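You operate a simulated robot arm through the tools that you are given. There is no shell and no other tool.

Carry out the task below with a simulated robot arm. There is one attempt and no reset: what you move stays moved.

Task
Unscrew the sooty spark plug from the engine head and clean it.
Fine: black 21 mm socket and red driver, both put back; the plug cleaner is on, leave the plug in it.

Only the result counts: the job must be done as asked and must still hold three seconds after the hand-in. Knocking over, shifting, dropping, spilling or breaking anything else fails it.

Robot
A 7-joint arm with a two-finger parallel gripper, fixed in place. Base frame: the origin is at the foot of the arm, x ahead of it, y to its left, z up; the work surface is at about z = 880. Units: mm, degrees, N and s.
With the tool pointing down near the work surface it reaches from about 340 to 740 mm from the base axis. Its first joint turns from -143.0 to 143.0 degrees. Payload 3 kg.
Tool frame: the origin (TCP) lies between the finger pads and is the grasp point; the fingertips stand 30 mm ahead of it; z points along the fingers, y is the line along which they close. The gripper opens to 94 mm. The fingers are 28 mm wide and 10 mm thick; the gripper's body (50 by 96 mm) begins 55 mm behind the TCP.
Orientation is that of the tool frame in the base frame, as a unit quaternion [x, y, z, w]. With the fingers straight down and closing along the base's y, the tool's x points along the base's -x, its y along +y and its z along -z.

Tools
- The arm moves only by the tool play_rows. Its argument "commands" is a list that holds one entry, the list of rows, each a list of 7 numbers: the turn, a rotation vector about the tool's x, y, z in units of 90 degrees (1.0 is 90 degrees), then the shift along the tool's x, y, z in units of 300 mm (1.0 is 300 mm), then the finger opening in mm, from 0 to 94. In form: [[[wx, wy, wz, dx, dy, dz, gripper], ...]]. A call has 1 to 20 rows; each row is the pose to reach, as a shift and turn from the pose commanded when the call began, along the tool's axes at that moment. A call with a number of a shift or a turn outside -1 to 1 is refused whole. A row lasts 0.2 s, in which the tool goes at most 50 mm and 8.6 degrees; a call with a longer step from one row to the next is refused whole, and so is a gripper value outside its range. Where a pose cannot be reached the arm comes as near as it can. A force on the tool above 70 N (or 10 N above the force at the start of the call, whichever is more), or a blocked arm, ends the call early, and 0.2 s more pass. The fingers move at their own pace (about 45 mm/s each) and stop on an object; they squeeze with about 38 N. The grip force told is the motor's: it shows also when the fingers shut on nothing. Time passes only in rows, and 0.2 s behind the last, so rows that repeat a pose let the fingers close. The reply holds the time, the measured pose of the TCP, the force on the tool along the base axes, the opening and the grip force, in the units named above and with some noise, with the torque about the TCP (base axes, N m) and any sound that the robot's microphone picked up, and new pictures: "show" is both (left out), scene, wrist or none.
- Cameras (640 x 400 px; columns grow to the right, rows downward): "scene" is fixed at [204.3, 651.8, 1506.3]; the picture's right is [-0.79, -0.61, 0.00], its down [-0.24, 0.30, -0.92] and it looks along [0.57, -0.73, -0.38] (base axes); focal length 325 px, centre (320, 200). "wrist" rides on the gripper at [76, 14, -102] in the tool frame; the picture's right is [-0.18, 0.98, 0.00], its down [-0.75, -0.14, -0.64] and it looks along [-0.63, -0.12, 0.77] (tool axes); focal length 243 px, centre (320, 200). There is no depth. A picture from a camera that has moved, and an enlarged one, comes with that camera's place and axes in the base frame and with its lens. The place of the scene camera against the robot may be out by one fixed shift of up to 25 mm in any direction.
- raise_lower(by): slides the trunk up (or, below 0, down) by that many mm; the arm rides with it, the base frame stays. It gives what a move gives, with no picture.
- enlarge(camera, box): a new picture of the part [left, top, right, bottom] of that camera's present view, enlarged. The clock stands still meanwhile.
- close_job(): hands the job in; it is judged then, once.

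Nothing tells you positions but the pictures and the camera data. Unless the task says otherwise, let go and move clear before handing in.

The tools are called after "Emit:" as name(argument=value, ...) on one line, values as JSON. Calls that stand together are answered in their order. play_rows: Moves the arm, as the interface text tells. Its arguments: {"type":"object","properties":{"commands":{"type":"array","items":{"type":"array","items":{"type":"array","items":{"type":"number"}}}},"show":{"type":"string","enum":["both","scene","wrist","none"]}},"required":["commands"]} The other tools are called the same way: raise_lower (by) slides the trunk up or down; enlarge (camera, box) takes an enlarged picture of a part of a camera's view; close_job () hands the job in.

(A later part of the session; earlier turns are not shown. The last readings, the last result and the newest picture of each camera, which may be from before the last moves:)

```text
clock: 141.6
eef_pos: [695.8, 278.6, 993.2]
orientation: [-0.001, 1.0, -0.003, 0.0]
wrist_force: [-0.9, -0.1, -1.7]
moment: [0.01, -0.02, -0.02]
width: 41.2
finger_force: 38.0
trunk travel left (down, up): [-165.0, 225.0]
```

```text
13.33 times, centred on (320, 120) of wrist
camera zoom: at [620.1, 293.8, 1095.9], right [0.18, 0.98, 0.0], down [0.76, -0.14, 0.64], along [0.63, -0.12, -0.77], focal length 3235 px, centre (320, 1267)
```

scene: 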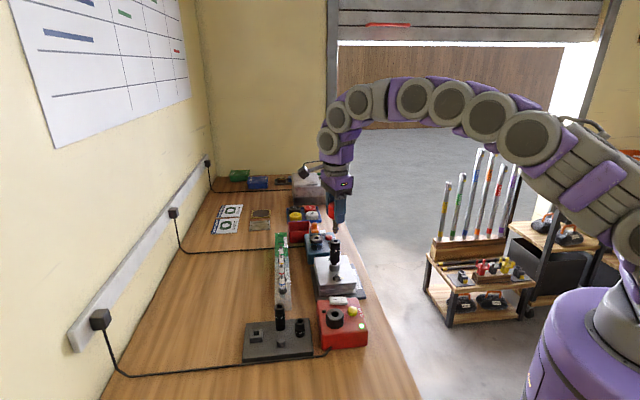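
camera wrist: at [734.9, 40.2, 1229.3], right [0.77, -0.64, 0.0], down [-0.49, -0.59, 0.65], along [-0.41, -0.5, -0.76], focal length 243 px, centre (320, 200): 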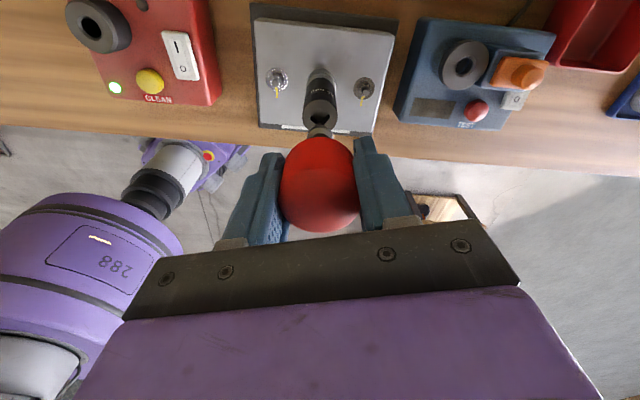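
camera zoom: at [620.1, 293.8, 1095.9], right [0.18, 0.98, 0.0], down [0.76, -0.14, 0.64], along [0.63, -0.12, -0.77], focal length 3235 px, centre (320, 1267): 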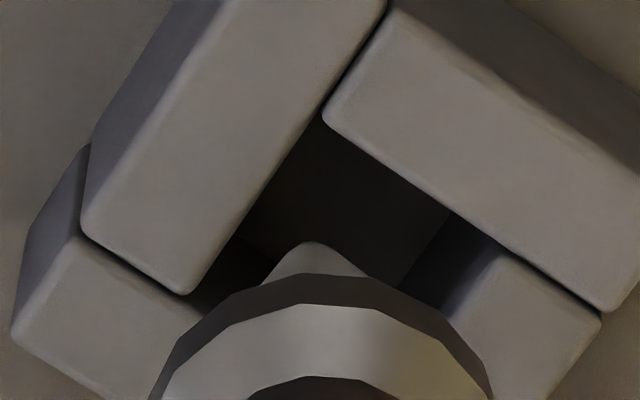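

Nearly over the hole; nudging (−1, +1.1) mm and lowering to entry.

Emit:
play_rows(commands=[[[0, 0, 0, 0.0033, 0.0037, 0.01, 20], [0, 0, 0, 0.0033, 0.0037, 0.02, 20], [0, 0, 0, 0.0033, 0.0037, 0.03, 20], [0, 0, 0, 0.0033, 0.0037, 0.037, 20]]], show="none")

Emit:
enlarge(camera="scene", box=[237, 314, 277, 339])

Emit:
enlarge(camera="wrist", box=[300, 105, 340, 135])

```text
clock: 142.6
eef_pos: [694.9, 280.0, 982.1]
orientation: [0.0, 1.0, -0.002, -0.002]
wrist_force: [-0.3, -0.2, -1.8]
moment: [-0.01, -0.05, -0.02]
width: 41.2
finger_force: 37.8
trunk travel left (down, up): [-165.0, 225.0]
```

```text
16.00 times, centred on (257, 326) of scene
camera zoom: at [204.3, 651.8, 1506.3], right [-0.79, -0.61, 0.0], down [-0.24, 0.3, -0.92], along [0.57, -0.73, -0.38], focal length 5197 px, centre (1328, -1824)
```

zoom: 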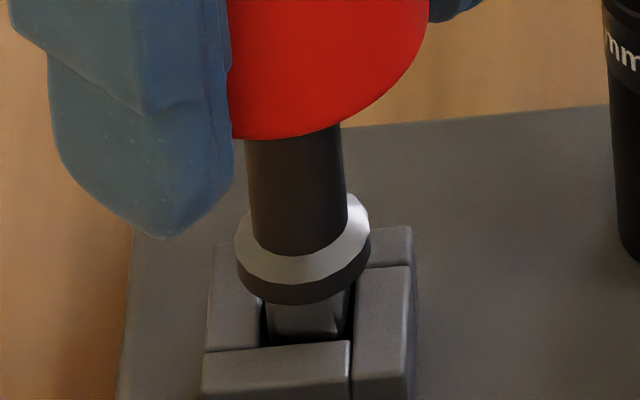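

```text
13.33 times, centred on (320, 120) of wrist
camera zoom: at [619.4, 295.2, 1085.2], right [0.18, 0.98, -0.01], down [0.76, -0.14, 0.64], along [0.63, -0.12, -0.77], focal length 3235 px, centre (320, 1267)
```

zoom: 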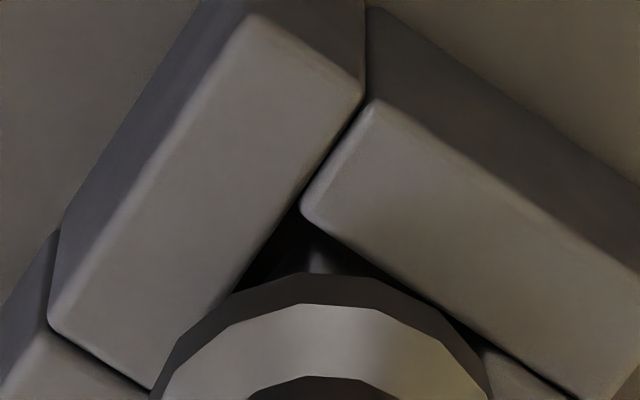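

Tip is in the hole. Lowering to seat.

Emit:
play_rows(commands=[[[0, 0, 0, 0, 0, 0.01, 20], [0, 0, 0, 0, 0, 0.02, 20], [0, 0, 0, 0, 0, 0.028, 20], [0, 0, 0, 0, 0, 0.036, 20], [0, 0, 0, 0, 0, 0.04, 20]]], show="none")

Emit:
enlarge(camera="scene", box=[237, 314, 277, 339])

```text
clock: 143.8
eef_pos: [695.2, 279.3, 973.5]
orientation: [0.0, 1.0, -0.001, 0.001]
wrist_force: [2.0, 1.2, 14.2]
moment: [0.1, -0.02, -0.02]
width: 41.1
finger_force: 37.6
trunk travel left (down, up): [-165.0, 225.0]
```

```text
16.00 times, centred on (257, 326) of scene
camera zoom: at [204.3, 651.8, 1506.3], right [-0.79, -0.61, 0.0], down [-0.24, 0.3, -0.92], along [0.57, -0.73, -0.38], focal length 5197 px, centre (1328, -1824)
```

zoom: 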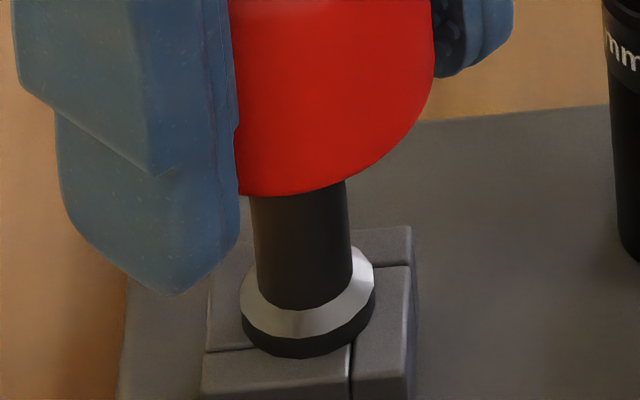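

Seated at 14 N. Releasing, rising, and heading back to the socket on the plug with yaw 20°.

Emit:
play_rows(commands=[[[0, 0, 0, 0, 0, -0.003, 46], [0, 0, 0, 0, 0, -0.003, 54], [0, 0, 0, 0, 0, -0.003, 62], [0, 0, 0, 0, 0, -0.003, 64], [0, 0, 0, 0, 0, -0.08, 64], [0, 0, 0, 0, 0, -0.18, 64], [0, 0, 0, 0, 0, -0.28, 64], [0, 0, 0, 0, 0, -0.32, 64], [0, 0, 0, 0, 0, -0.32, 64]]])

Emit:
play_rows(commands=[[[0, 0, -0.025, 0.004, -0.11, -0.02, 60], [0, 0, -0.05, 0.007, -0.22, -0.05, 60], [0, 0, -0.075, 0.011, -0.331, -0.09, 60], [0, 0, -0.1, 0.014, -0.442, -0.13, 60], [0, 0, -0.125, 0.018, -0.553, -0.15, 60], [0, 0, -0.15, 0.021, -0.663, -0.15, 60], [0, 0, -0.175, 0.025, -0.774, -0.15, 60], [0, 0, -0.2, 0.028, -0.884, -0.15, 60], [0, 0, -0.222, 0.032, -0.995, -0.15, 60], [0, 0, -0.222, 0.032, -0.995, -0.15, 60]]])

Emit:
enlarge(camera="wrist", box=[270, 80, 370, 180])

Emit:
enlarge(camera="scene", box=[308, 225, 368, 285])

```text
clock: 145.8
eef_pos: [695.2, 279.2, 1067.5]
orientation: [0.0, 1.0, -0.001, -0.001]
wrist_force: [-0.4, 0.6, -0.4]
moment: [0.01, -0.04, 0.0]
width: 64.1
finger_force: 0.1
trunk travel left (down, up): [-165.0, 225.0]
camera wrist: at [620.0, 294.8, 1169.2], right [0.18, 0.98, 0.0], down [0.75, -0.14, 0.64], along [0.63, -0.12, -0.77], focal length 243 px, centre (320, 200)
```

scene: 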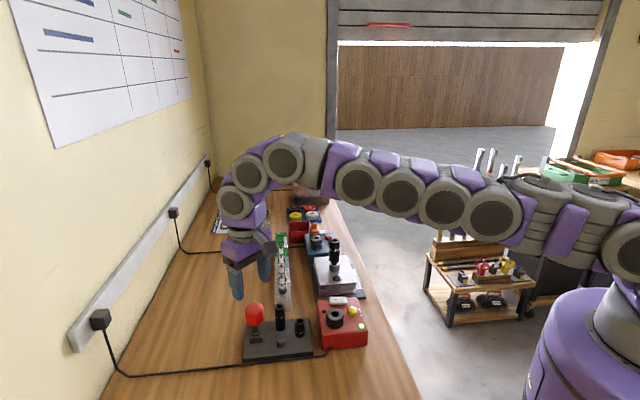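
wrist: 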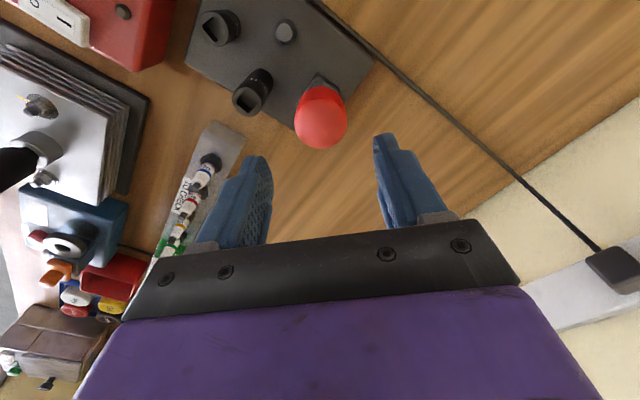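

```text
clock: 148.0
eef_pos: [684.6, -20.8, 1114.4]
orientation: [-0.173, 0.985, -0.001, -0.002]
wrist_force: [-1.0, -0.5, -1.0]
moment: [-0.02, -0.02, 0.0]
width: 60.1
finger_force: 0.1
trunk travel left (down, up): [-165.0, 225.0]
camera wrist: at [609.2, -31.8, 1216.4], right [-0.16, 0.99, 0.0], down [0.76, 0.13, 0.64], along [0.63, 0.1, -0.77], focal length 243 px, centre (320, 200)
```

scene: 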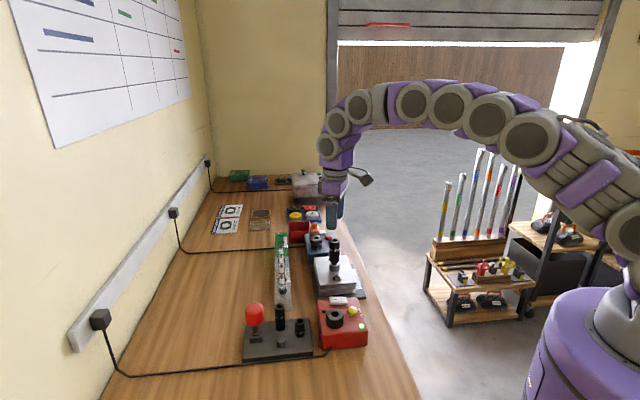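
wrist: 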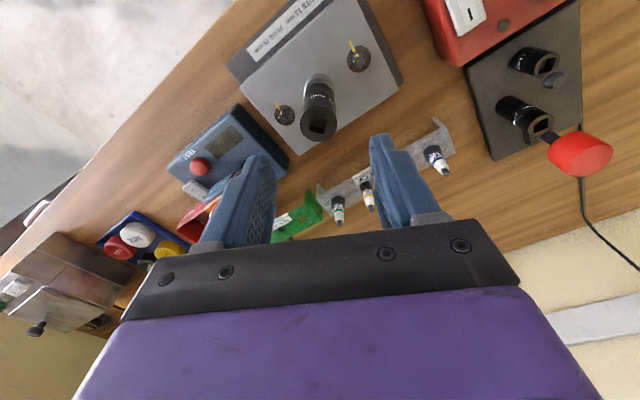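

```text
4.00 times, centred on (320, 130) of wrist
camera zoom: at [609.2, -31.8, 1216.4], right [-0.16, 0.99, 0.0], down [0.76, 0.13, 0.64], along [0.63, 0.1, -0.77], focal length 970 px, centre (320, 480)
```

zoom: 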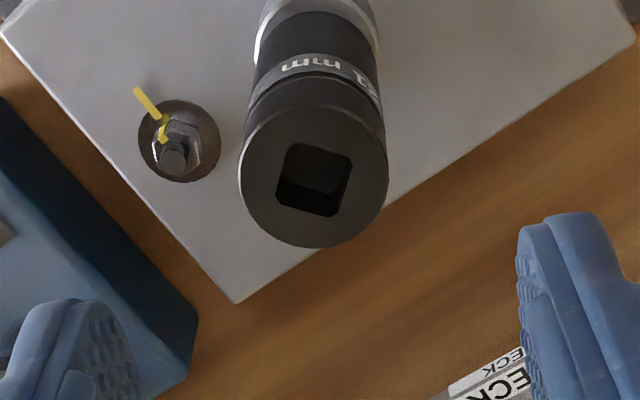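

```text
6.67 times, centred on (338, 255) of scene
camera zoom: at [204.3, 651.8, 1506.3], right [-0.79, -0.61, 0.0], down [-0.24, 0.3, -0.92], along [0.57, -0.73, -0.38], focal length 2165 px, centre (200, -167)
```

zoom: 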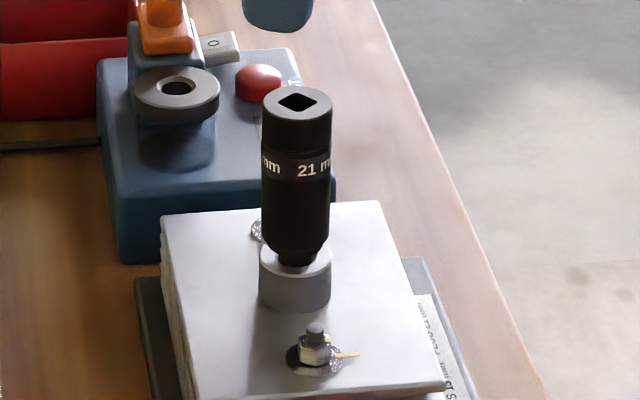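

The driver stands well in its holder and the socket upright on the plug. Descending around the socket top and gripping it.

Emit:
play_rows(commands=[[[0, 0, 0, -0.0097, -0.0065, 0.1, 60], [0, 0, 0, -0.0097, -0.0065, 0.2, 60], [0, 0, 0, -0.0097, -0.0065, 0.26, 60], [0, 0, 0, -0.0097, -0.0065, 0.292, 60], [0, 0, 0, -0.0097, -0.0065, 0.292, 56]]], show="none")

Emit:
enlarge(camera="wrist", box=[230, 90, 410, 240])

Emit:
enlarge(camera="scene", box=[308, 225, 368, 285])

```text
clock: 149.2
eef_pos: [690.1, -20.8, 1026.1]
orientation: [-0.173, 0.985, -0.002, -0.001]
wrist_force: [0.3, 0.5, -0.5]
moment: [0.0, 0.02, 0.01]
width: 55.9
finger_force: 0.1
trunk travel left (down, up): [-165.0, 225.0]
```

```text
2.67 times, centred on (320, 165) of wrist
camera zoom: at [613.0, -31.9, 1128.1], right [-0.16, 0.99, 0.0], down [0.76, 0.13, 0.64], along [0.63, 0.1, -0.77], focal length 647 px, centre (320, 293)
```

zoom: 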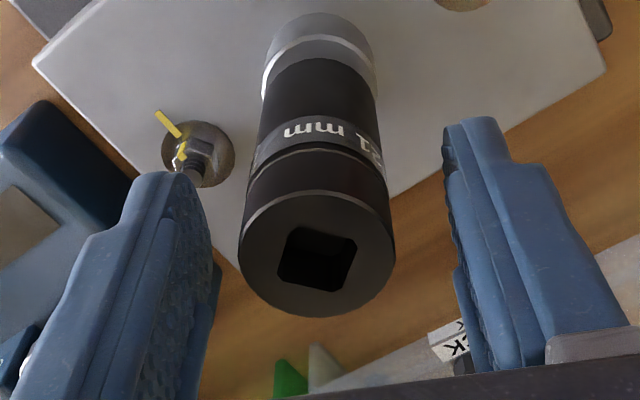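

```text
6.67 times, centred on (338, 255) of scene
camera zoom: at [204.3, 651.8, 1506.3], right [-0.79, -0.61, 0.0], down [-0.24, 0.3, -0.92], along [0.57, -0.73, -0.38], focal length 2165 px, centre (200, -167)
```

zoom: 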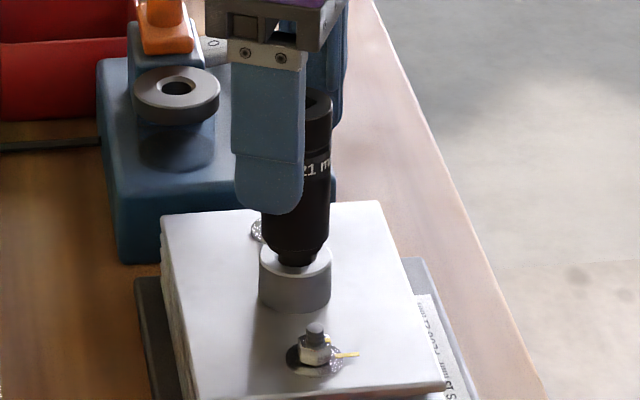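

Centred. Closing and lifting the socket off the plug.

Emit:
play_rows(commands=[[[0, 0, 0, 0, 0, 0, 46], [0, 0, 0, 0, 0, 0, 38], [0, 0, 0, 0, 0, 0, 30], [0, 0, 0, 0, 0, 0, 20], [0, 0, 0, 0, 0, 0, 20], [0, 0, 0, 0, 0, -0.02, 20], [0, 0, 0, 0, 0, -0.05, 20], [0, 0, 0, 0, 0, -0.1, 20], [0, 0, 0, 0, 0, -0.16, 20], [0, 0, 0, 0, 0, -0.22, 20], [0, 0, 0, 0, 0, -0.28, 20], [0, 0, 0, 0, 0, -0.28, 20]]])

Emit:
enlarge(camera="scene", box=[318, 235, 358, 275])

Emit:
enlarge(camera="wrist", box=[270, 60, 370, 160])

```text
clock: 151.8
eef_pos: [689.6, -20.7, 1109.1]
orientation: [-0.174, 0.985, -0.001, -0.001]
wrist_force: [0.1, 0.6, -2.1]
moment: [-0.02, -0.06, 0.0]
width: 29.9
finger_force: 38.3
trunk travel left (down, up): [-165.0, 225.0]
camera wrist: at [613.6, -32.6, 1211.8], right [-0.16, 0.99, 0.0], down [0.76, 0.13, 0.64], along [0.63, 0.1, -0.77], focal length 243 px, centre (320, 200)
```

scene: 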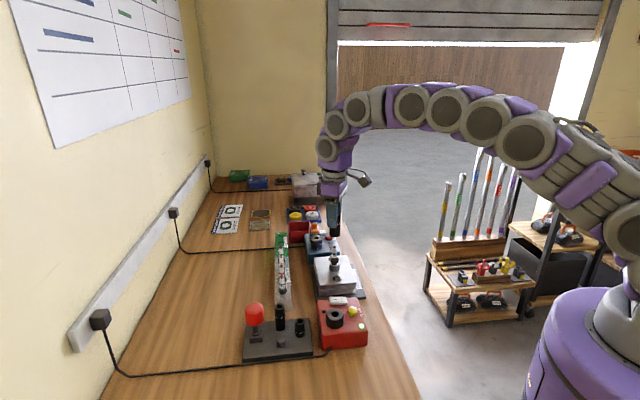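
wrist: 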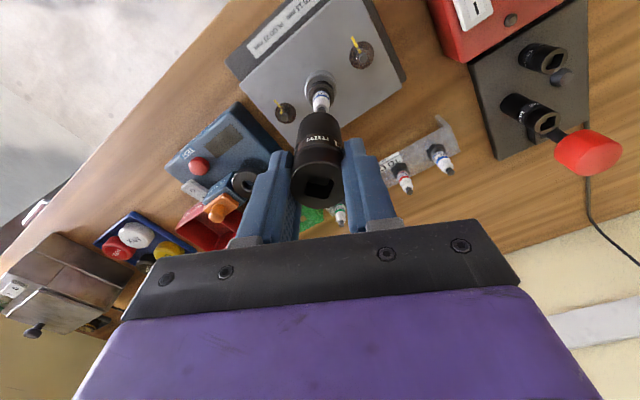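

```text
10.00 times, centred on (338, 255) of scene
camera zoom: at [204.3, 651.8, 1506.3], right [-0.79, -0.61, 0.0], down [-0.24, 0.3, -0.92], along [0.57, -0.73, -0.38], focal length 3248 px, centre (140, -350)
```

zoom: 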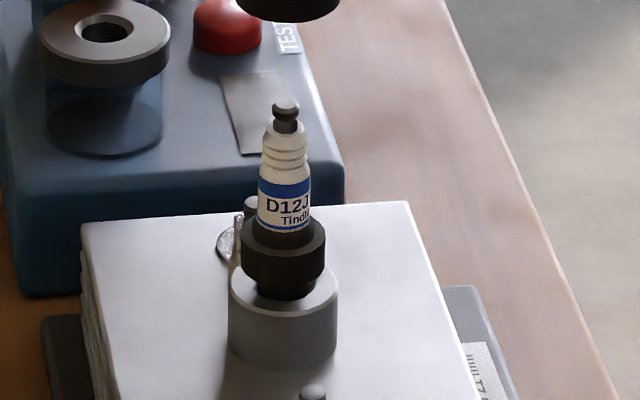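

```text
4.00 times, centred on (320, 110) of wrist
camera zoom: at [613.6, -32.6, 1211.8], right [-0.16, 0.99, 0.0], down [0.76, 0.13, 0.64], along [0.63, 0.1, -0.77], focal length 970 px, centre (320, 560)
```

zoom: 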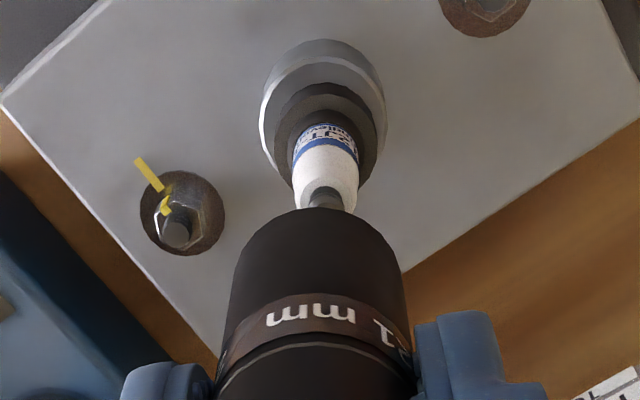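

The plug's label has come round again and the plug sits high and upright. Now I'll take the 21 mm socket back to its peg.

Emit:
play_rows(commands=[[[0, 0, 0, -0.02, 0.116, 0, 20], [0, 0, 0, -0.039, 0.233, 0, 20], [0, 0, 0, -0.059, 0.349, 0, 20], [0, 0, 0, -0.079, 0.465, 0, 20], [0, 0, 0, -0.098, 0.581, 0, 20], [0, 0, 0, -0.118, 0.698, 0, 20], [0, 0, 0, -0.138, 0.814, 0, 20], [0, 0, 0, -0.157, 0.93, 0.04, 20], [0, 0, 0, -0.157, 0.93, 0.12, 20], [0, 0, 0, -0.157, 0.93, 0.12, 20]]], show="none")

Emit:
enlarge(camera="scene", box=[240, 280, 320, 360])

Emit:
enlarge(camera="wrist", box=[270, 70, 370, 210])

```text
clock: 154.0
eef_pos: [638.3, 259.7, 1073.9]
orientation: [-0.174, 0.985, -0.003, -0.001]
wrist_force: [0.2, 0.2, -2.2]
moment: [0.0, -0.03, -0.01]
width: 30.1
finger_force: 37.6
trunk travel left (down, up): [-165.0, 225.0]
```

```text
5.00 times, centred on (280, 320) of scene
camera zoom: at [204.3, 651.8, 1506.3], right [-0.79, -0.61, 0.0], down [-0.24, 0.3, -0.92], along [0.57, -0.73, -0.38], focal length 1624 px, centre (520, -400)
```

zoom: 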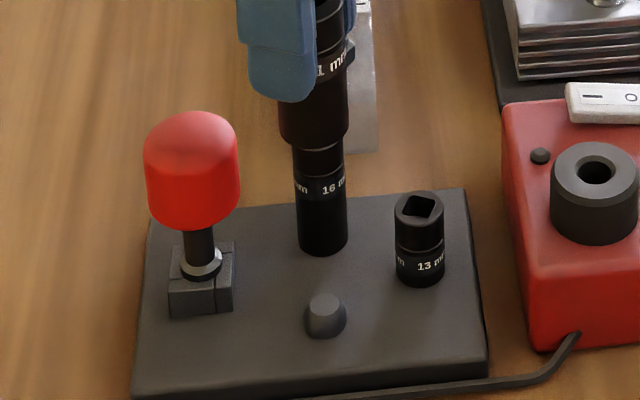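

```text
2.86 times, centred on (320, 140) of wrist
camera zoom: at [562.0, 248.3, 1177.1], right [-0.16, 0.99, 0.0], down [0.76, 0.13, 0.64], along [0.63, 0.1, -0.77], focal length 693 px, centre (320, 371)
```

zoom: 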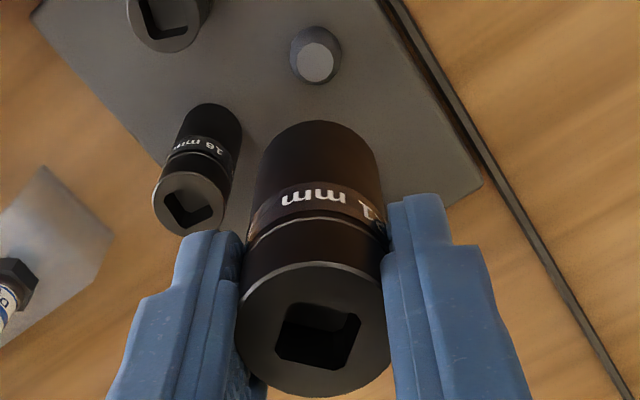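

Offset is about 1.5 mm in y. Correcting and lowering to just above the peg.

Emit:
play_rows(commands=[[[0, 0, 0, 0.001, -0.005, 0.08, 20], [0, 0, 0, 0.001, -0.005, 0.16, 20], [0, 0, 0, 0.001, -0.005, 0.24, 20], [0, 0, 0, 0.001, -0.005, 0.29, 20], [0, 0, 0, 0.001, -0.005, 0.29, 20]]], show="none")

Emit:
enlarge(camera="scene", box=[250, 300, 320, 360])

Emit:
enlarge(camera="wrist", box=[270, 70, 370, 210])

```text
clock: 155.2
eef_pos: [639.5, 259.2, 984.5]
orientation: [-0.173, 0.985, -0.002, -0.002]
wrist_force: [-0.4, 0.3, -1.3]
moment: [-0.01, 0.0, -0.01]
width: 29.7
finger_force: 38.3
trunk travel left (down, up): [-165.0, 225.0]
```

```text
6.67 times, centred on (285, 330) of scene
camera zoom: at [204.3, 651.8, 1506.3], right [-0.79, -0.61, 0.0], down [-0.24, 0.3, -0.92], along [0.57, -0.73, -0.38], focal length 2165 px, centre (553, -667)
```

zoom: 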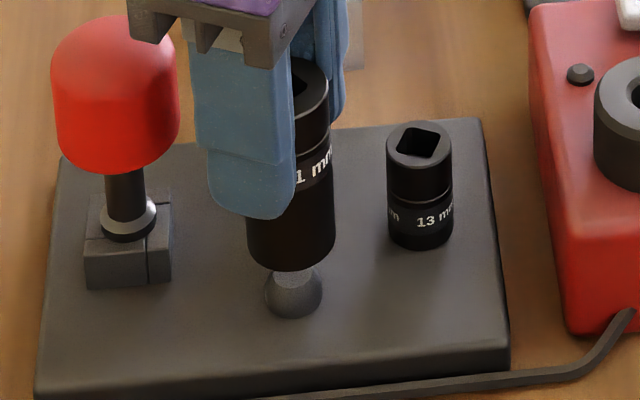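

```text
2.86 times, centred on (320, 140) of wrist
camera zoom: at [563.4, 247.0, 1088.0], right [-0.16, 0.99, 0.0], down [0.76, 0.13, 0.64], along [0.63, 0.1, -0.77], focal length 693 px, centre (320, 371)
```

zoom: 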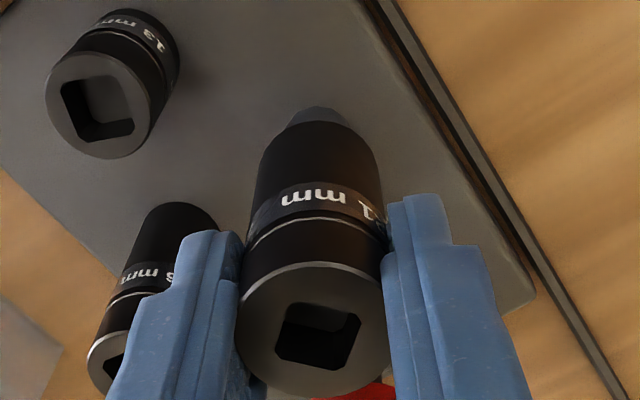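

Aligned over the peg. Lowering onto it.

Emit:
play_rows(commands=[[[0, 0, 0, 0, 0, 0.015, 20], [0, 0, 0, 0, 0, 0.03, 20], [0, 0, 0, 0, 0, 0.042, 20], [0, 0, 0, 0, 0, 0.052, 20], [0, 0, 0, 0, 0, 0.06, 20], [0, 0, 0, 0, 0, 0.066, 20]]], show="none")

Emit:
enlarge(camera="scene", box=[250, 300, 320, 360])

```text
clock: 156.6
eef_pos: [637.5, 256.9, 965.6]
orientation: [-0.174, 0.985, -0.002, -0.002]
wrist_force: [0.5, 0.7, -1.2]
moment: [0.03, 0.01, -0.03]
width: 29.6
finger_force: 38.2
trunk travel left (down, up): [-165.0, 225.0]
```

```text
6.67 times, centred on (285, 330) of scene
camera zoom: at [204.3, 651.8, 1506.3], right [-0.79, -0.61, 0.0], down [-0.24, 0.3, -0.92], along [0.57, -0.73, -0.38], focal length 2165 px, centre (553, -667)
```

zoom: 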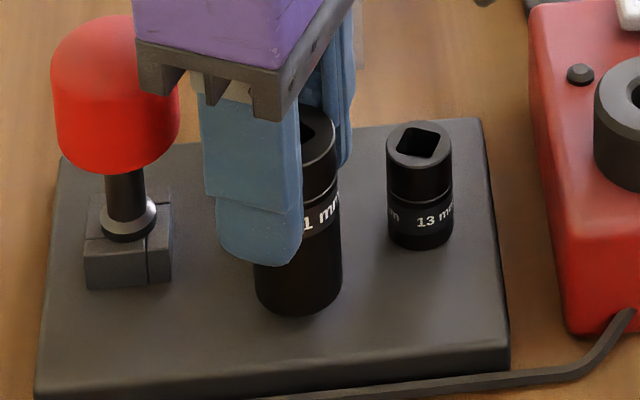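

Almost down. A little lower to contact, then release.

Emit:
play_rows(commands=[[[0, 0, 0, 0, 0, 0.005, 20], [0, 0, 0, 0, 0, 0.01, 20], [0, 0, 0, 0, 0, 0.01, 20]]], show="none")

Emit:
enlarge(camera="scene", box=[260, 315, 310, 355])

```text
clock: 157.4
eef_pos: [639.3, 257.4, 962.1]
orientation: [-0.174, 0.985, -0.002, -0.001]
wrist_force: [1.2, 0.6, -2.2]
moment: [0.01, -0.05, 0.04]
width: 29.9
finger_force: 37.9
trunk travel left (down, up): [-165.0, 225.0]
```

```text
10.00 times, centred on (285, 335) of scene
camera zoom: at [204.3, 651.8, 1506.3], right [-0.79, -0.61, 0.0], down [-0.24, 0.3, -0.92], along [0.57, -0.73, -0.38], focal length 3248 px, centre (670, -1150)
```

zoom: 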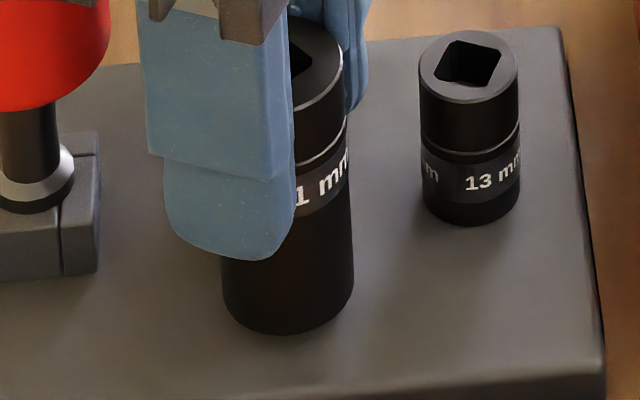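

No contact yet; 1 mm steps until it touches.

Emit:
play_rows(commands=[[[0, 0, 0, 0, 0, 0.004, 20], [0, 0, 0, 0, 0, 0.007, 20], [0, 0, 0, 0, 0, 0.01, 20]]], show="none")

Emit:
enlarge(camera="scene", box=[240, 290, 320, 360])

```text
clock: 158.2
eef_pos: [638.3, 258.8, 960.0]
orientation: [-0.173, 0.985, -0.003, -0.001]
wrist_force: [2.1, -0.5, -1.3]
moment: [0.01, -0.15, -0.01]
width: 30.0
finger_force: 37.7
trunk travel left (down, up): [-165.0, 225.0]
```

```text
5.71 times, centred on (280, 325) of scene
camera zoom: at [204.3, 651.8, 1506.3], right [-0.79, -0.61, 0.0], down [-0.24, 0.3, -0.92], along [0.57, -0.73, -0.38], focal length 1856 px, centre (549, -514)
```

zoom: 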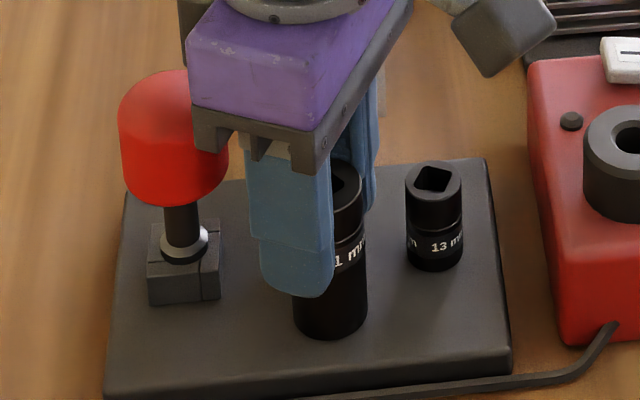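

Very close; two more mm.

Emit:
play_rows(commands=[[[0, 0, 0, 0, 0, 0.004, 20], [0, 0, 0, 0, 0, 0.008, 20], [0, 0, 0, 0, 0, 0.008, 20]]], show="none")

```text
clock: 159.0
eef_pos: [637.0, 259.2, 959.3]
orientation: [-0.173, 0.985, -0.001, 0.0]
wrist_force: [3.8, 3.8, 14.4]
moment: [0.31, -0.07, -0.03]
width: 29.7
finger_force: 37.7
trunk travel left (down, up): [-165.0, 225.0]
```

Contact at 14 N. Releasing and rising.

Emit:
play_rows(commands=[[[0, 0, 0, 0, 0, -0.003, 34], [0, 0, 0, 0, 0, -0.003, 44], [0, 0, 0, 0, 0, -0.003, 54], [0, 0, 0, 0, 0, -0.003, 54], [0, 0, 0, 0, 0, -0.06, 54], [0, 0, 0, 0, 0, -0.16, 54], [0, 0, 0, 0, 0, -0.28, 54], [0, 0, 0, 0, 0, -0.4, 54], [0, 0, 0, 0, 0, -0.45, 54]]])

Emit:
enlarge(camera="scene", box=[230, 290, 330, 370])

Emit:
enlarge(camera="wrist", box=[240, 20, 380, 180])

```text
clock: 161.0
eef_pos: [637.4, 258.3, 1091.6]
orientation: [-0.174, 0.985, -0.002, -0.003]
wrist_force: [-0.6, -0.1, 0.2]
moment: [0.02, -0.02, -0.01]
width: 53.9
finger_force: 0.1
trunk travel left (down, up): [-165.0, 225.0]
camera wrist: at [561.7, 246.4, 1194.7], right [-0.16, 0.99, 0.0], down [0.76, 0.13, 0.64], along [0.63, 0.1, -0.77], focal length 243 px, centre (320, 200)
```

scene: 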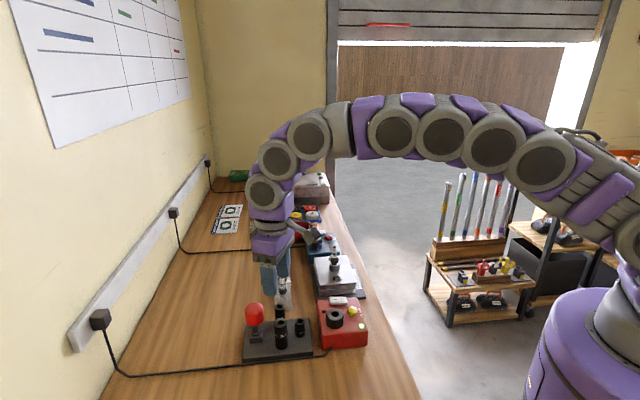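
wrist: 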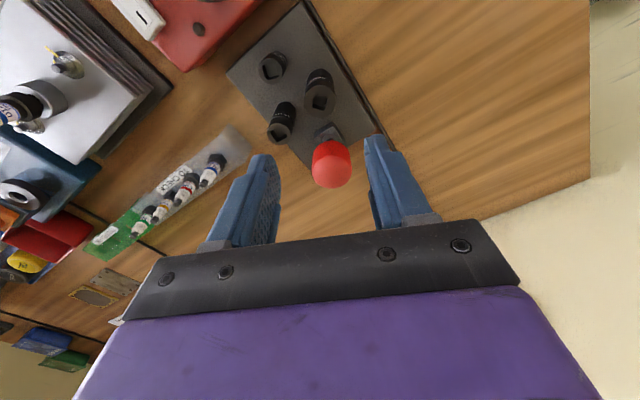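

```text
5.00 times, centred on (280, 330) of scene
camera zoom: at [204.3, 651.8, 1506.3], right [-0.79, -0.61, 0.0], down [-0.24, 0.3, -0.92], along [0.57, -0.73, -0.38], focal length 1624 px, centre (520, -450)
```

zoom: 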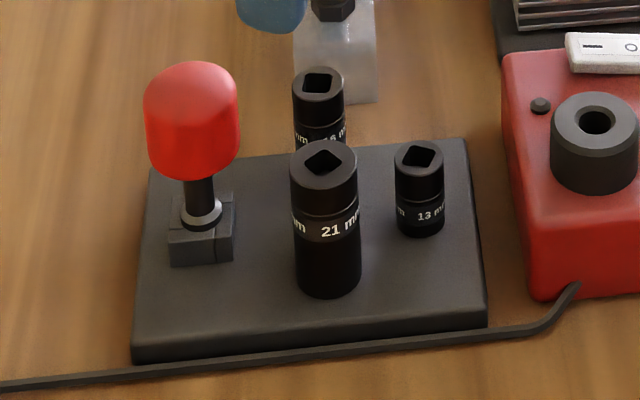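

```text
2.50 times, centred on (310, 100) of wrist
camera zoom: at [561.7, 246.4, 1194.7], right [-0.16, 0.99, 0.0], down [0.76, 0.13, 0.64], along [0.63, 0.1, -0.77], focal length 606 px, centre (345, 450)
```

zoom: 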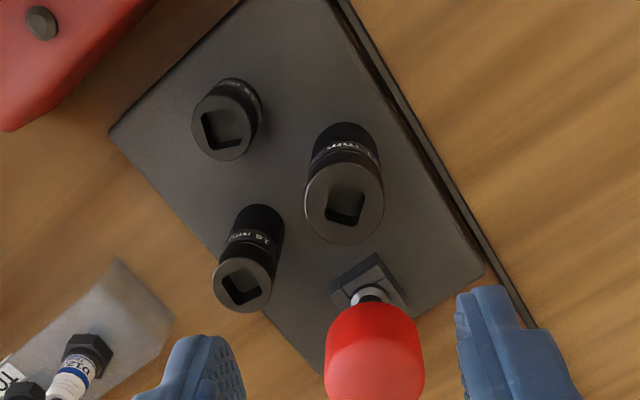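

Both tools are back in place. Now to the plug itself: moving above it with the fingers to check whether it's free.

Emit:
play_rows(commands=[[[0, 0, 0, 0.02, -0.116, -0.03, 54], [0, 0, 0, 0.041, -0.232, -0.03, 54], [0, 0, 0, 0.062, -0.348, -0.03, 54], [0, 0, 0, 0.083, -0.464, -0.03, 54], [0, 0, 0, 0.103, -0.58, -0.03, 54], [0, 0, 0, 0.124, -0.696, -0.03, 54], [0, 0, 0, 0.145, -0.812, -0.03, 50], [0, 0, 0, 0.165, -0.928, -0.03, 46], [0, 0, 0, 0.165, -0.928, -0.03, 46]]])

Emit:
enlarge(camera="wrist", box=[270, 60, 370, 160])

Emit:
enlarge(camera="scene", box=[318, 235, 358, 275])

```text
clock: 163.0
eef_pos: [685.3, -20.2, 1102.1]
orientation: [-0.174, 0.985, -0.001, -0.001]
wrist_force: [1.0, 0.8, 0.2]
moment: [-0.02, -0.02, 0.03]
width: 46.1
finger_force: 0.1
trunk travel left (down, up): [-165.0, 225.0]
camera wrist: at [610.3, -32.3, 1205.1], right [-0.16, 0.99, 0.0], down [0.76, 0.13, 0.64], along [0.63, 0.1, -0.77], focal length 243 px, centre (320, 200)
```

scene: 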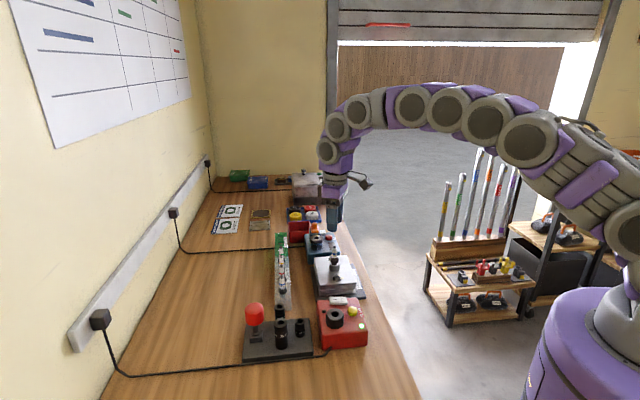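
wrist: 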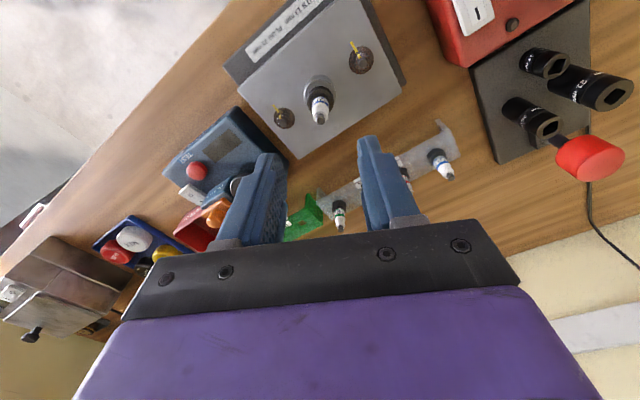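

```text
4.00 times, centred on (320, 110) of wrist
camera zoom: at [610.3, -32.3, 1205.1], right [-0.16, 0.99, 0.0], down [0.76, 0.13, 0.64], along [0.63, 0.1, -0.77], focal length 970 px, centre (320, 560)
```

zoom: 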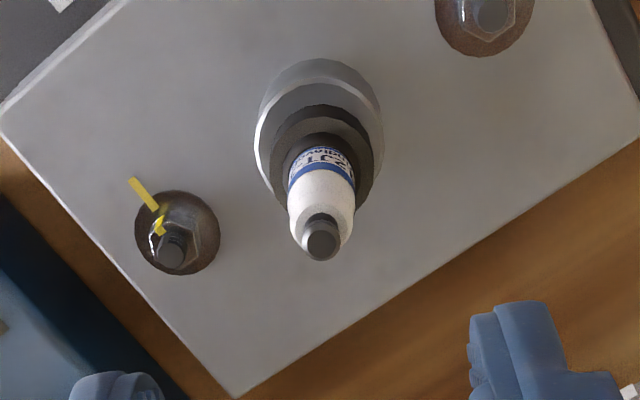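

```text
10.00 times, centred on (338, 255) of scene
camera zoom: at [204.3, 651.8, 1506.3], right [-0.79, -0.61, 0.0], down [-0.24, 0.3, -0.92], along [0.57, -0.73, -0.38], focal length 3248 px, centre (140, -350)
```

zoom: 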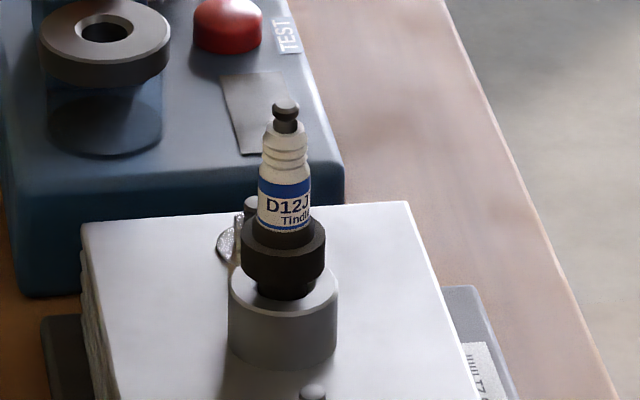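

The tool is right over the plug's axis. Descending around it to hex level.

Emit:
play_rows(commands=[[[0, 0, 0, 0, 0, 0.12, 46], [0, 0, 0, 0, 0, 0.24, 46], [0, 0, 0, 0, 0, 0.34, 46], [0, 0, 0, 0, 0, 0.393, 46], [0, 0, 0, 0, 0, 0.393, 46]]], show="none")

Emit:
enlarge(camera="wrist", box=[250, 80, 390, 240])

Emit:
enlarge(camera="scene", box=[313, 230, 363, 280])

```text
clock: 164.2
eef_pos: [686.2, -20.3, 984.5]
orientation: [-0.174, 0.985, -0.002, -0.002]
wrist_force: [0.4, 0.6, -0.4]
moment: [0.0, 0.0, 0.02]
width: 46.2
finger_force: 0.1
trunk travel left (down, up): [-165.0, 225.0]
```

```text
2.50 times, centred on (320, 160) of wrist
camera zoom: at [609.8, -31.6, 1086.7], right [-0.16, 0.99, 0.0], down [0.76, 0.13, 0.64], along [0.63, 0.1, -0.77], focal length 606 px, centre (320, 300)
```

zoom: 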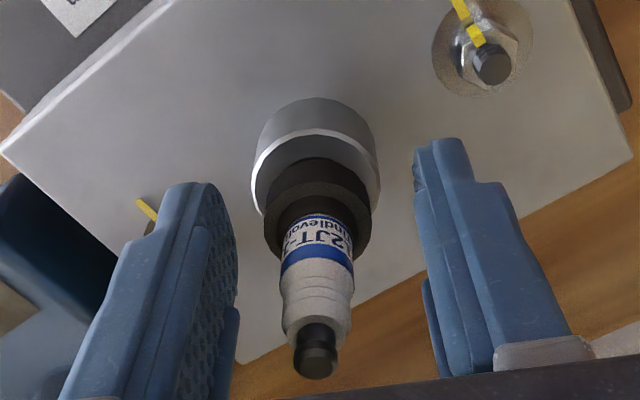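

```text
8.00 times, centred on (338, 255) of scene
camera zoom: at [204.3, 651.8, 1506.3], right [-0.79, -0.61, 0.0], down [-0.24, 0.3, -0.92], along [0.57, -0.73, -0.38], focal length 2598 px, centre (176, -240)
```

zoom: 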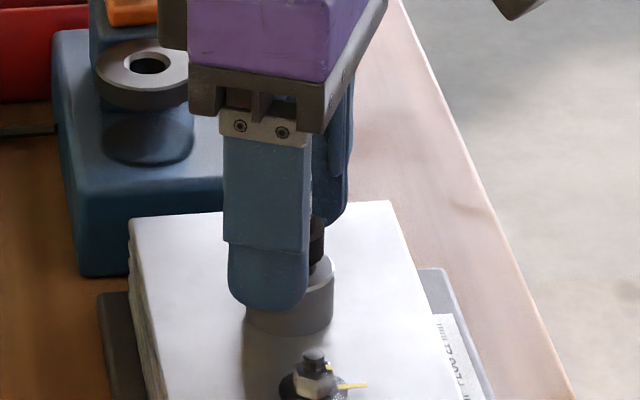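

Centred. Closing on the hex.

Emit:
play_rows(commands=[[[0, 0, 0, 0, -0.001, 0, 38], [0, 0, 0, 0, -0.001, 0, 30], [0, 0, 0, 0, -0.001, 0, 24], [0, 0, 0, 0, -0.001, 0, 16], [0, 0, 0, 0, -0.001, 0, 8], [0, 0, 0, 0, -0.001, 0, 8]]], show="none")

Emit:
enlarge(camera="wrist", box=[250, 80, 390, 240])

Emit:
enlarge(camera="scene", box=[313, 230, 363, 280])

```text
clock: 165.6
eef_pos: [687.2, -21.5, 983.8]
orientation: [-0.173, 0.985, -0.002, -0.001]
wrist_force: [0.0, -1.3, 2.4]
moment: [0.01, 0.0, 0.0]
width: 19.1
finger_force: 38.3
trunk travel left (down, up): [-165.0, 225.0]
```

```text
2.50 times, centred on (320, 160) of wrist
camera zoom: at [610.1, -32.4, 1086.7], right [-0.16, 0.99, 0.0], down [0.76, 0.13, 0.64], along [0.63, 0.1, -0.77], focal length 606 px, centre (320, 300)
```

zoom: 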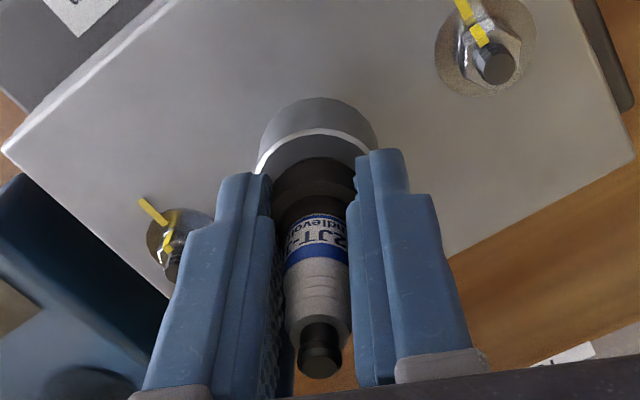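

```text
8.00 times, centred on (338, 255) of scene
camera zoom: at [204.3, 651.8, 1506.3], right [-0.79, -0.61, 0.0], down [-0.24, 0.3, -0.92], along [0.57, -0.73, -0.38], focal length 2598 px, centre (176, -240)
```

zoom: 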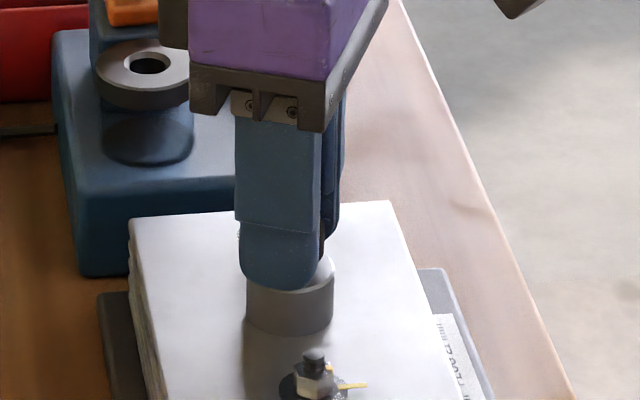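

Gripping at 19.1 mm, just above the hex on its collar. Lifting slowly to test whether the plug is free.

Emit:
play_rows(commands=[[[0, 0, 0, 0, 0, -0.005, 8], [0, 0, 0, 0, 0, -0.01, 8], [0, 0, 0, 0, 0, -0.015, 8], [0, 0, 0, 0, 0, -0.02, 8], [0, 0, 0, 0, 0, -0.02, 8]]], show="none")

Emit:
enlarge(camera="scene", box=[313, 230, 363, 280])

Emit:
enlarge(camera="wrist", box=[280, 90, 360, 170])

```text
clock: 166.8
eef_pos: [686.5, -22.0, 989.7]
orientation: [-0.174, 0.985, -0.001, -0.002]
wrist_force: [-0.3, 0.6, -1.7]
moment: [0.01, 0.0, 0.03]
width: 18.9
finger_force: 37.9
trunk travel left (down, up): [-165.0, 225.0]
```

```text
8.00 times, centred on (338, 255) of scene
camera zoom: at [204.3, 651.8, 1506.3], right [-0.79, -0.61, 0.0], down [-0.24, 0.3, -0.92], along [0.57, -0.73, -0.38], focal length 2598 px, centre (176, -240)
```

zoom: 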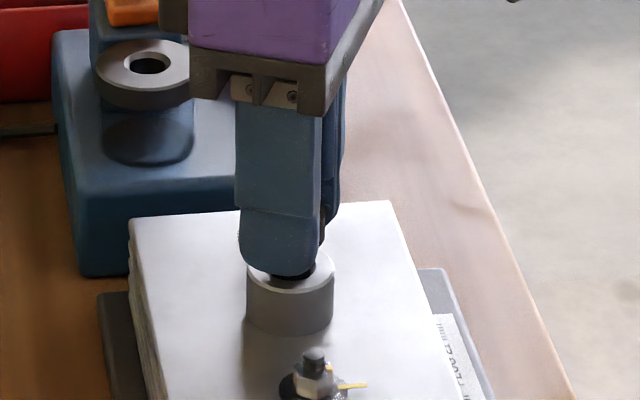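

```text
5.00 times, centred on (320, 130) of wrist
camera zoom: at [610.5, -32.9, 1092.5], right [-0.16, 0.99, 0.0], down [0.76, 0.13, 0.64], along [0.63, 0.1, -0.77], focal length 1213 px, centre (320, 550)
```

zoom: 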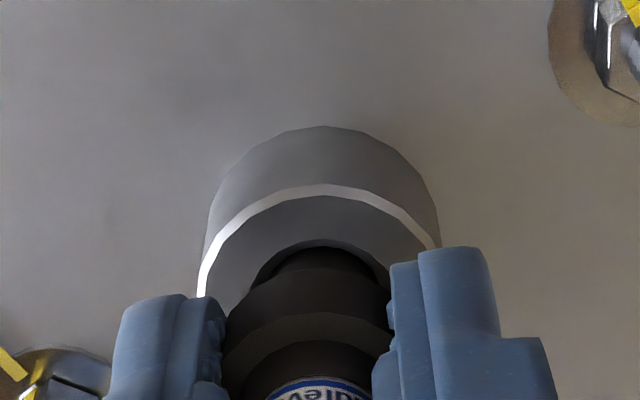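

The plug comes up freely with only its weight on the hand. Lifting it clear.

Emit:
play_rows(commands=[[[0, 0, 0, 0, 0, -0.03, 8], [0, 0, 0, 0, 0, -0.07, 8], [0, 0, 0, 0, 0, -0.13, 8], [0, 0, 0, 0, 0, -0.2, 8], [0, 0, 0, 0, 0, -0.27, 8], [0, 0, 0, 0, 0, -0.34, 8], [0, 0, 0, 0, 0, -0.34, 8]]])

Emit:
enlarge(camera="scene", box=[308, 205, 368, 275])

Emit:
enlarge(camera="wrist", box=[270, 70, 370, 220])

```text
clock: 168.4
eef_pos: [686.1, -23.3, 1091.2]
orientation: [-0.174, 0.985, -0.001, -0.001]
wrist_force: [0.0, -0.2, -0.7]
moment: [-0.02, -0.01, 0.03]
width: 19.2
finger_force: 37.7
trunk travel left (down, up): [-165.0, 225.0]
camera wrist: at [610.0, -32.9, 1194.6], right [-0.16, 0.99, 0.0], down [0.76, 0.13, 0.64], along [0.63, 0.1, -0.77], focal length 243 px, centre (320, 200)
```

scene: 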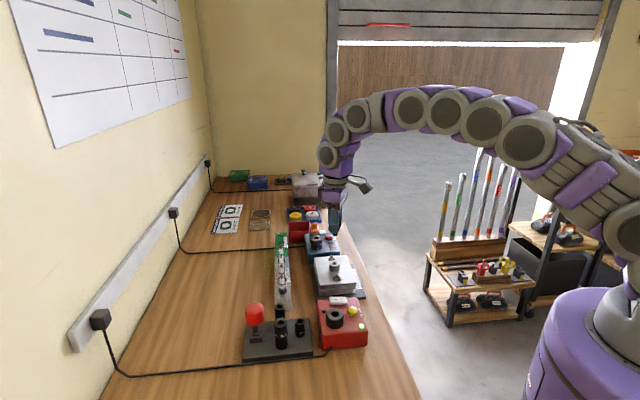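
wrist: 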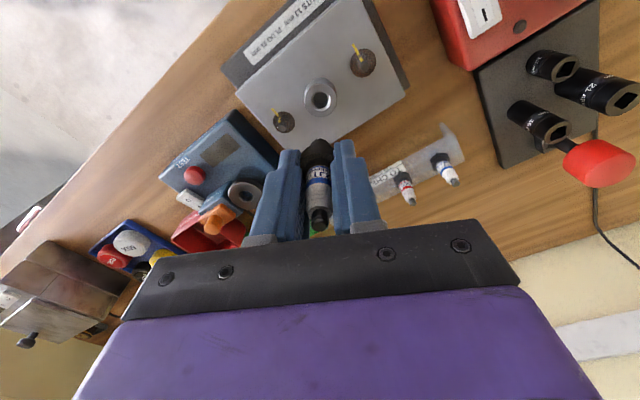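

```text
5.71 times, centred on (338, 240) of scene
camera zoom: at [204.3, 651.8, 1506.3], right [-0.79, -0.61, 0.0], down [-0.24, 0.3, -0.92], along [0.57, -0.73, -0.38], focal length 1856 px, centre (217, -29)
```

zoom: 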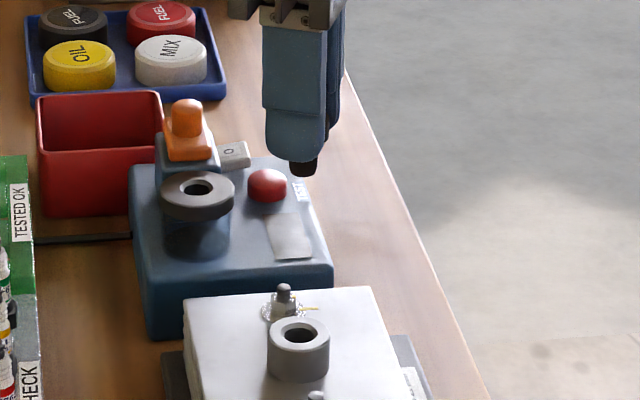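

```text
2.67 times, centred on (320, 145) of wrist
camera zoom: at [610.0, -32.9, 1194.6], right [-0.16, 0.99, 0.0], down [0.76, 0.13, 0.64], along [0.63, 0.1, -0.77], focal length 647 px, centre (320, 347)
```

zoom: 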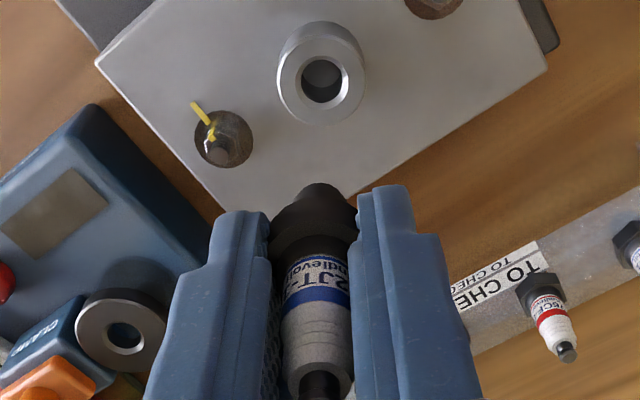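

The plug is free and in hand; the head's hole is empty. I'll zoom on the plug's lower end before heading to the cleaner.

Emit:
enlarge(camera="scene", box=[345, 220, 377, 245])

Emit:
enlarge(camera="wrist", box=[295, 130, 345, 180])

Emit:
enlarge(camera="scene", box=[310, 290, 375, 350])

```text
16.00 times, centred on (361, 232) of scene
camera zoom: at [204.3, 651.8, 1506.3], right [-0.79, -0.61, 0.0], down [-0.24, 0.3, -0.92], along [0.57, -0.73, -0.38], focal length 5197 px, centre (-336, -320)
```

zoom: 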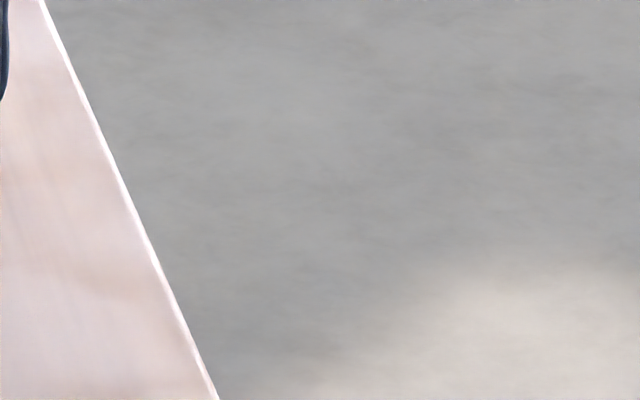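

```text
8.00 times, centred on (320, 155) of wrist
camera zoom: at [610.0, -32.9, 1194.6], right [-0.16, 0.99, 0.0], down [0.76, 0.13, 0.64], along [0.63, 0.1, -0.77], focal length 1941 px, centre (320, 560)
```

zoom: 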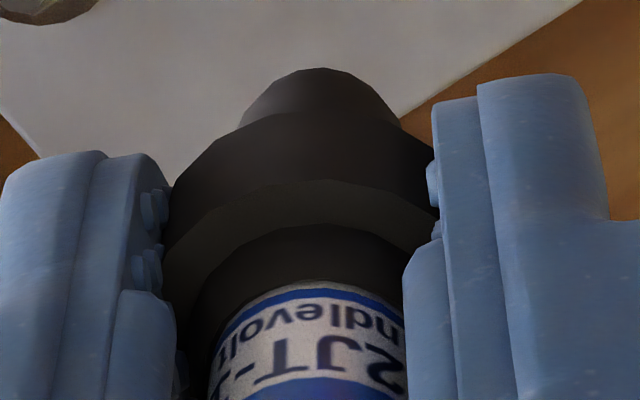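

```text
6.67 times, centred on (342, 320) of scene
camera zoom: at [204.3, 651.8, 1506.3], right [-0.79, -0.61, 0.0], down [-0.24, 0.3, -0.92], along [0.57, -0.73, -0.38], focal length 2165 px, centre (170, -600)
```

zoom: 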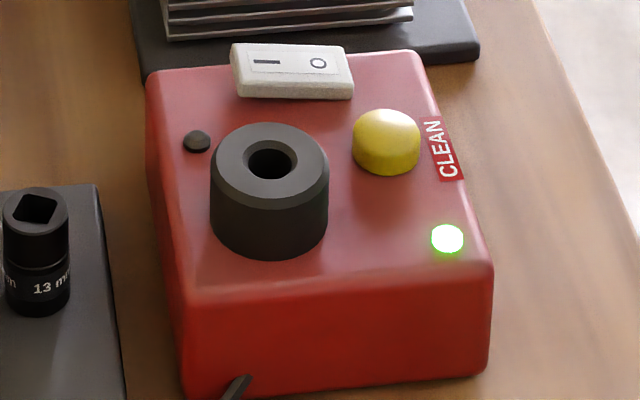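

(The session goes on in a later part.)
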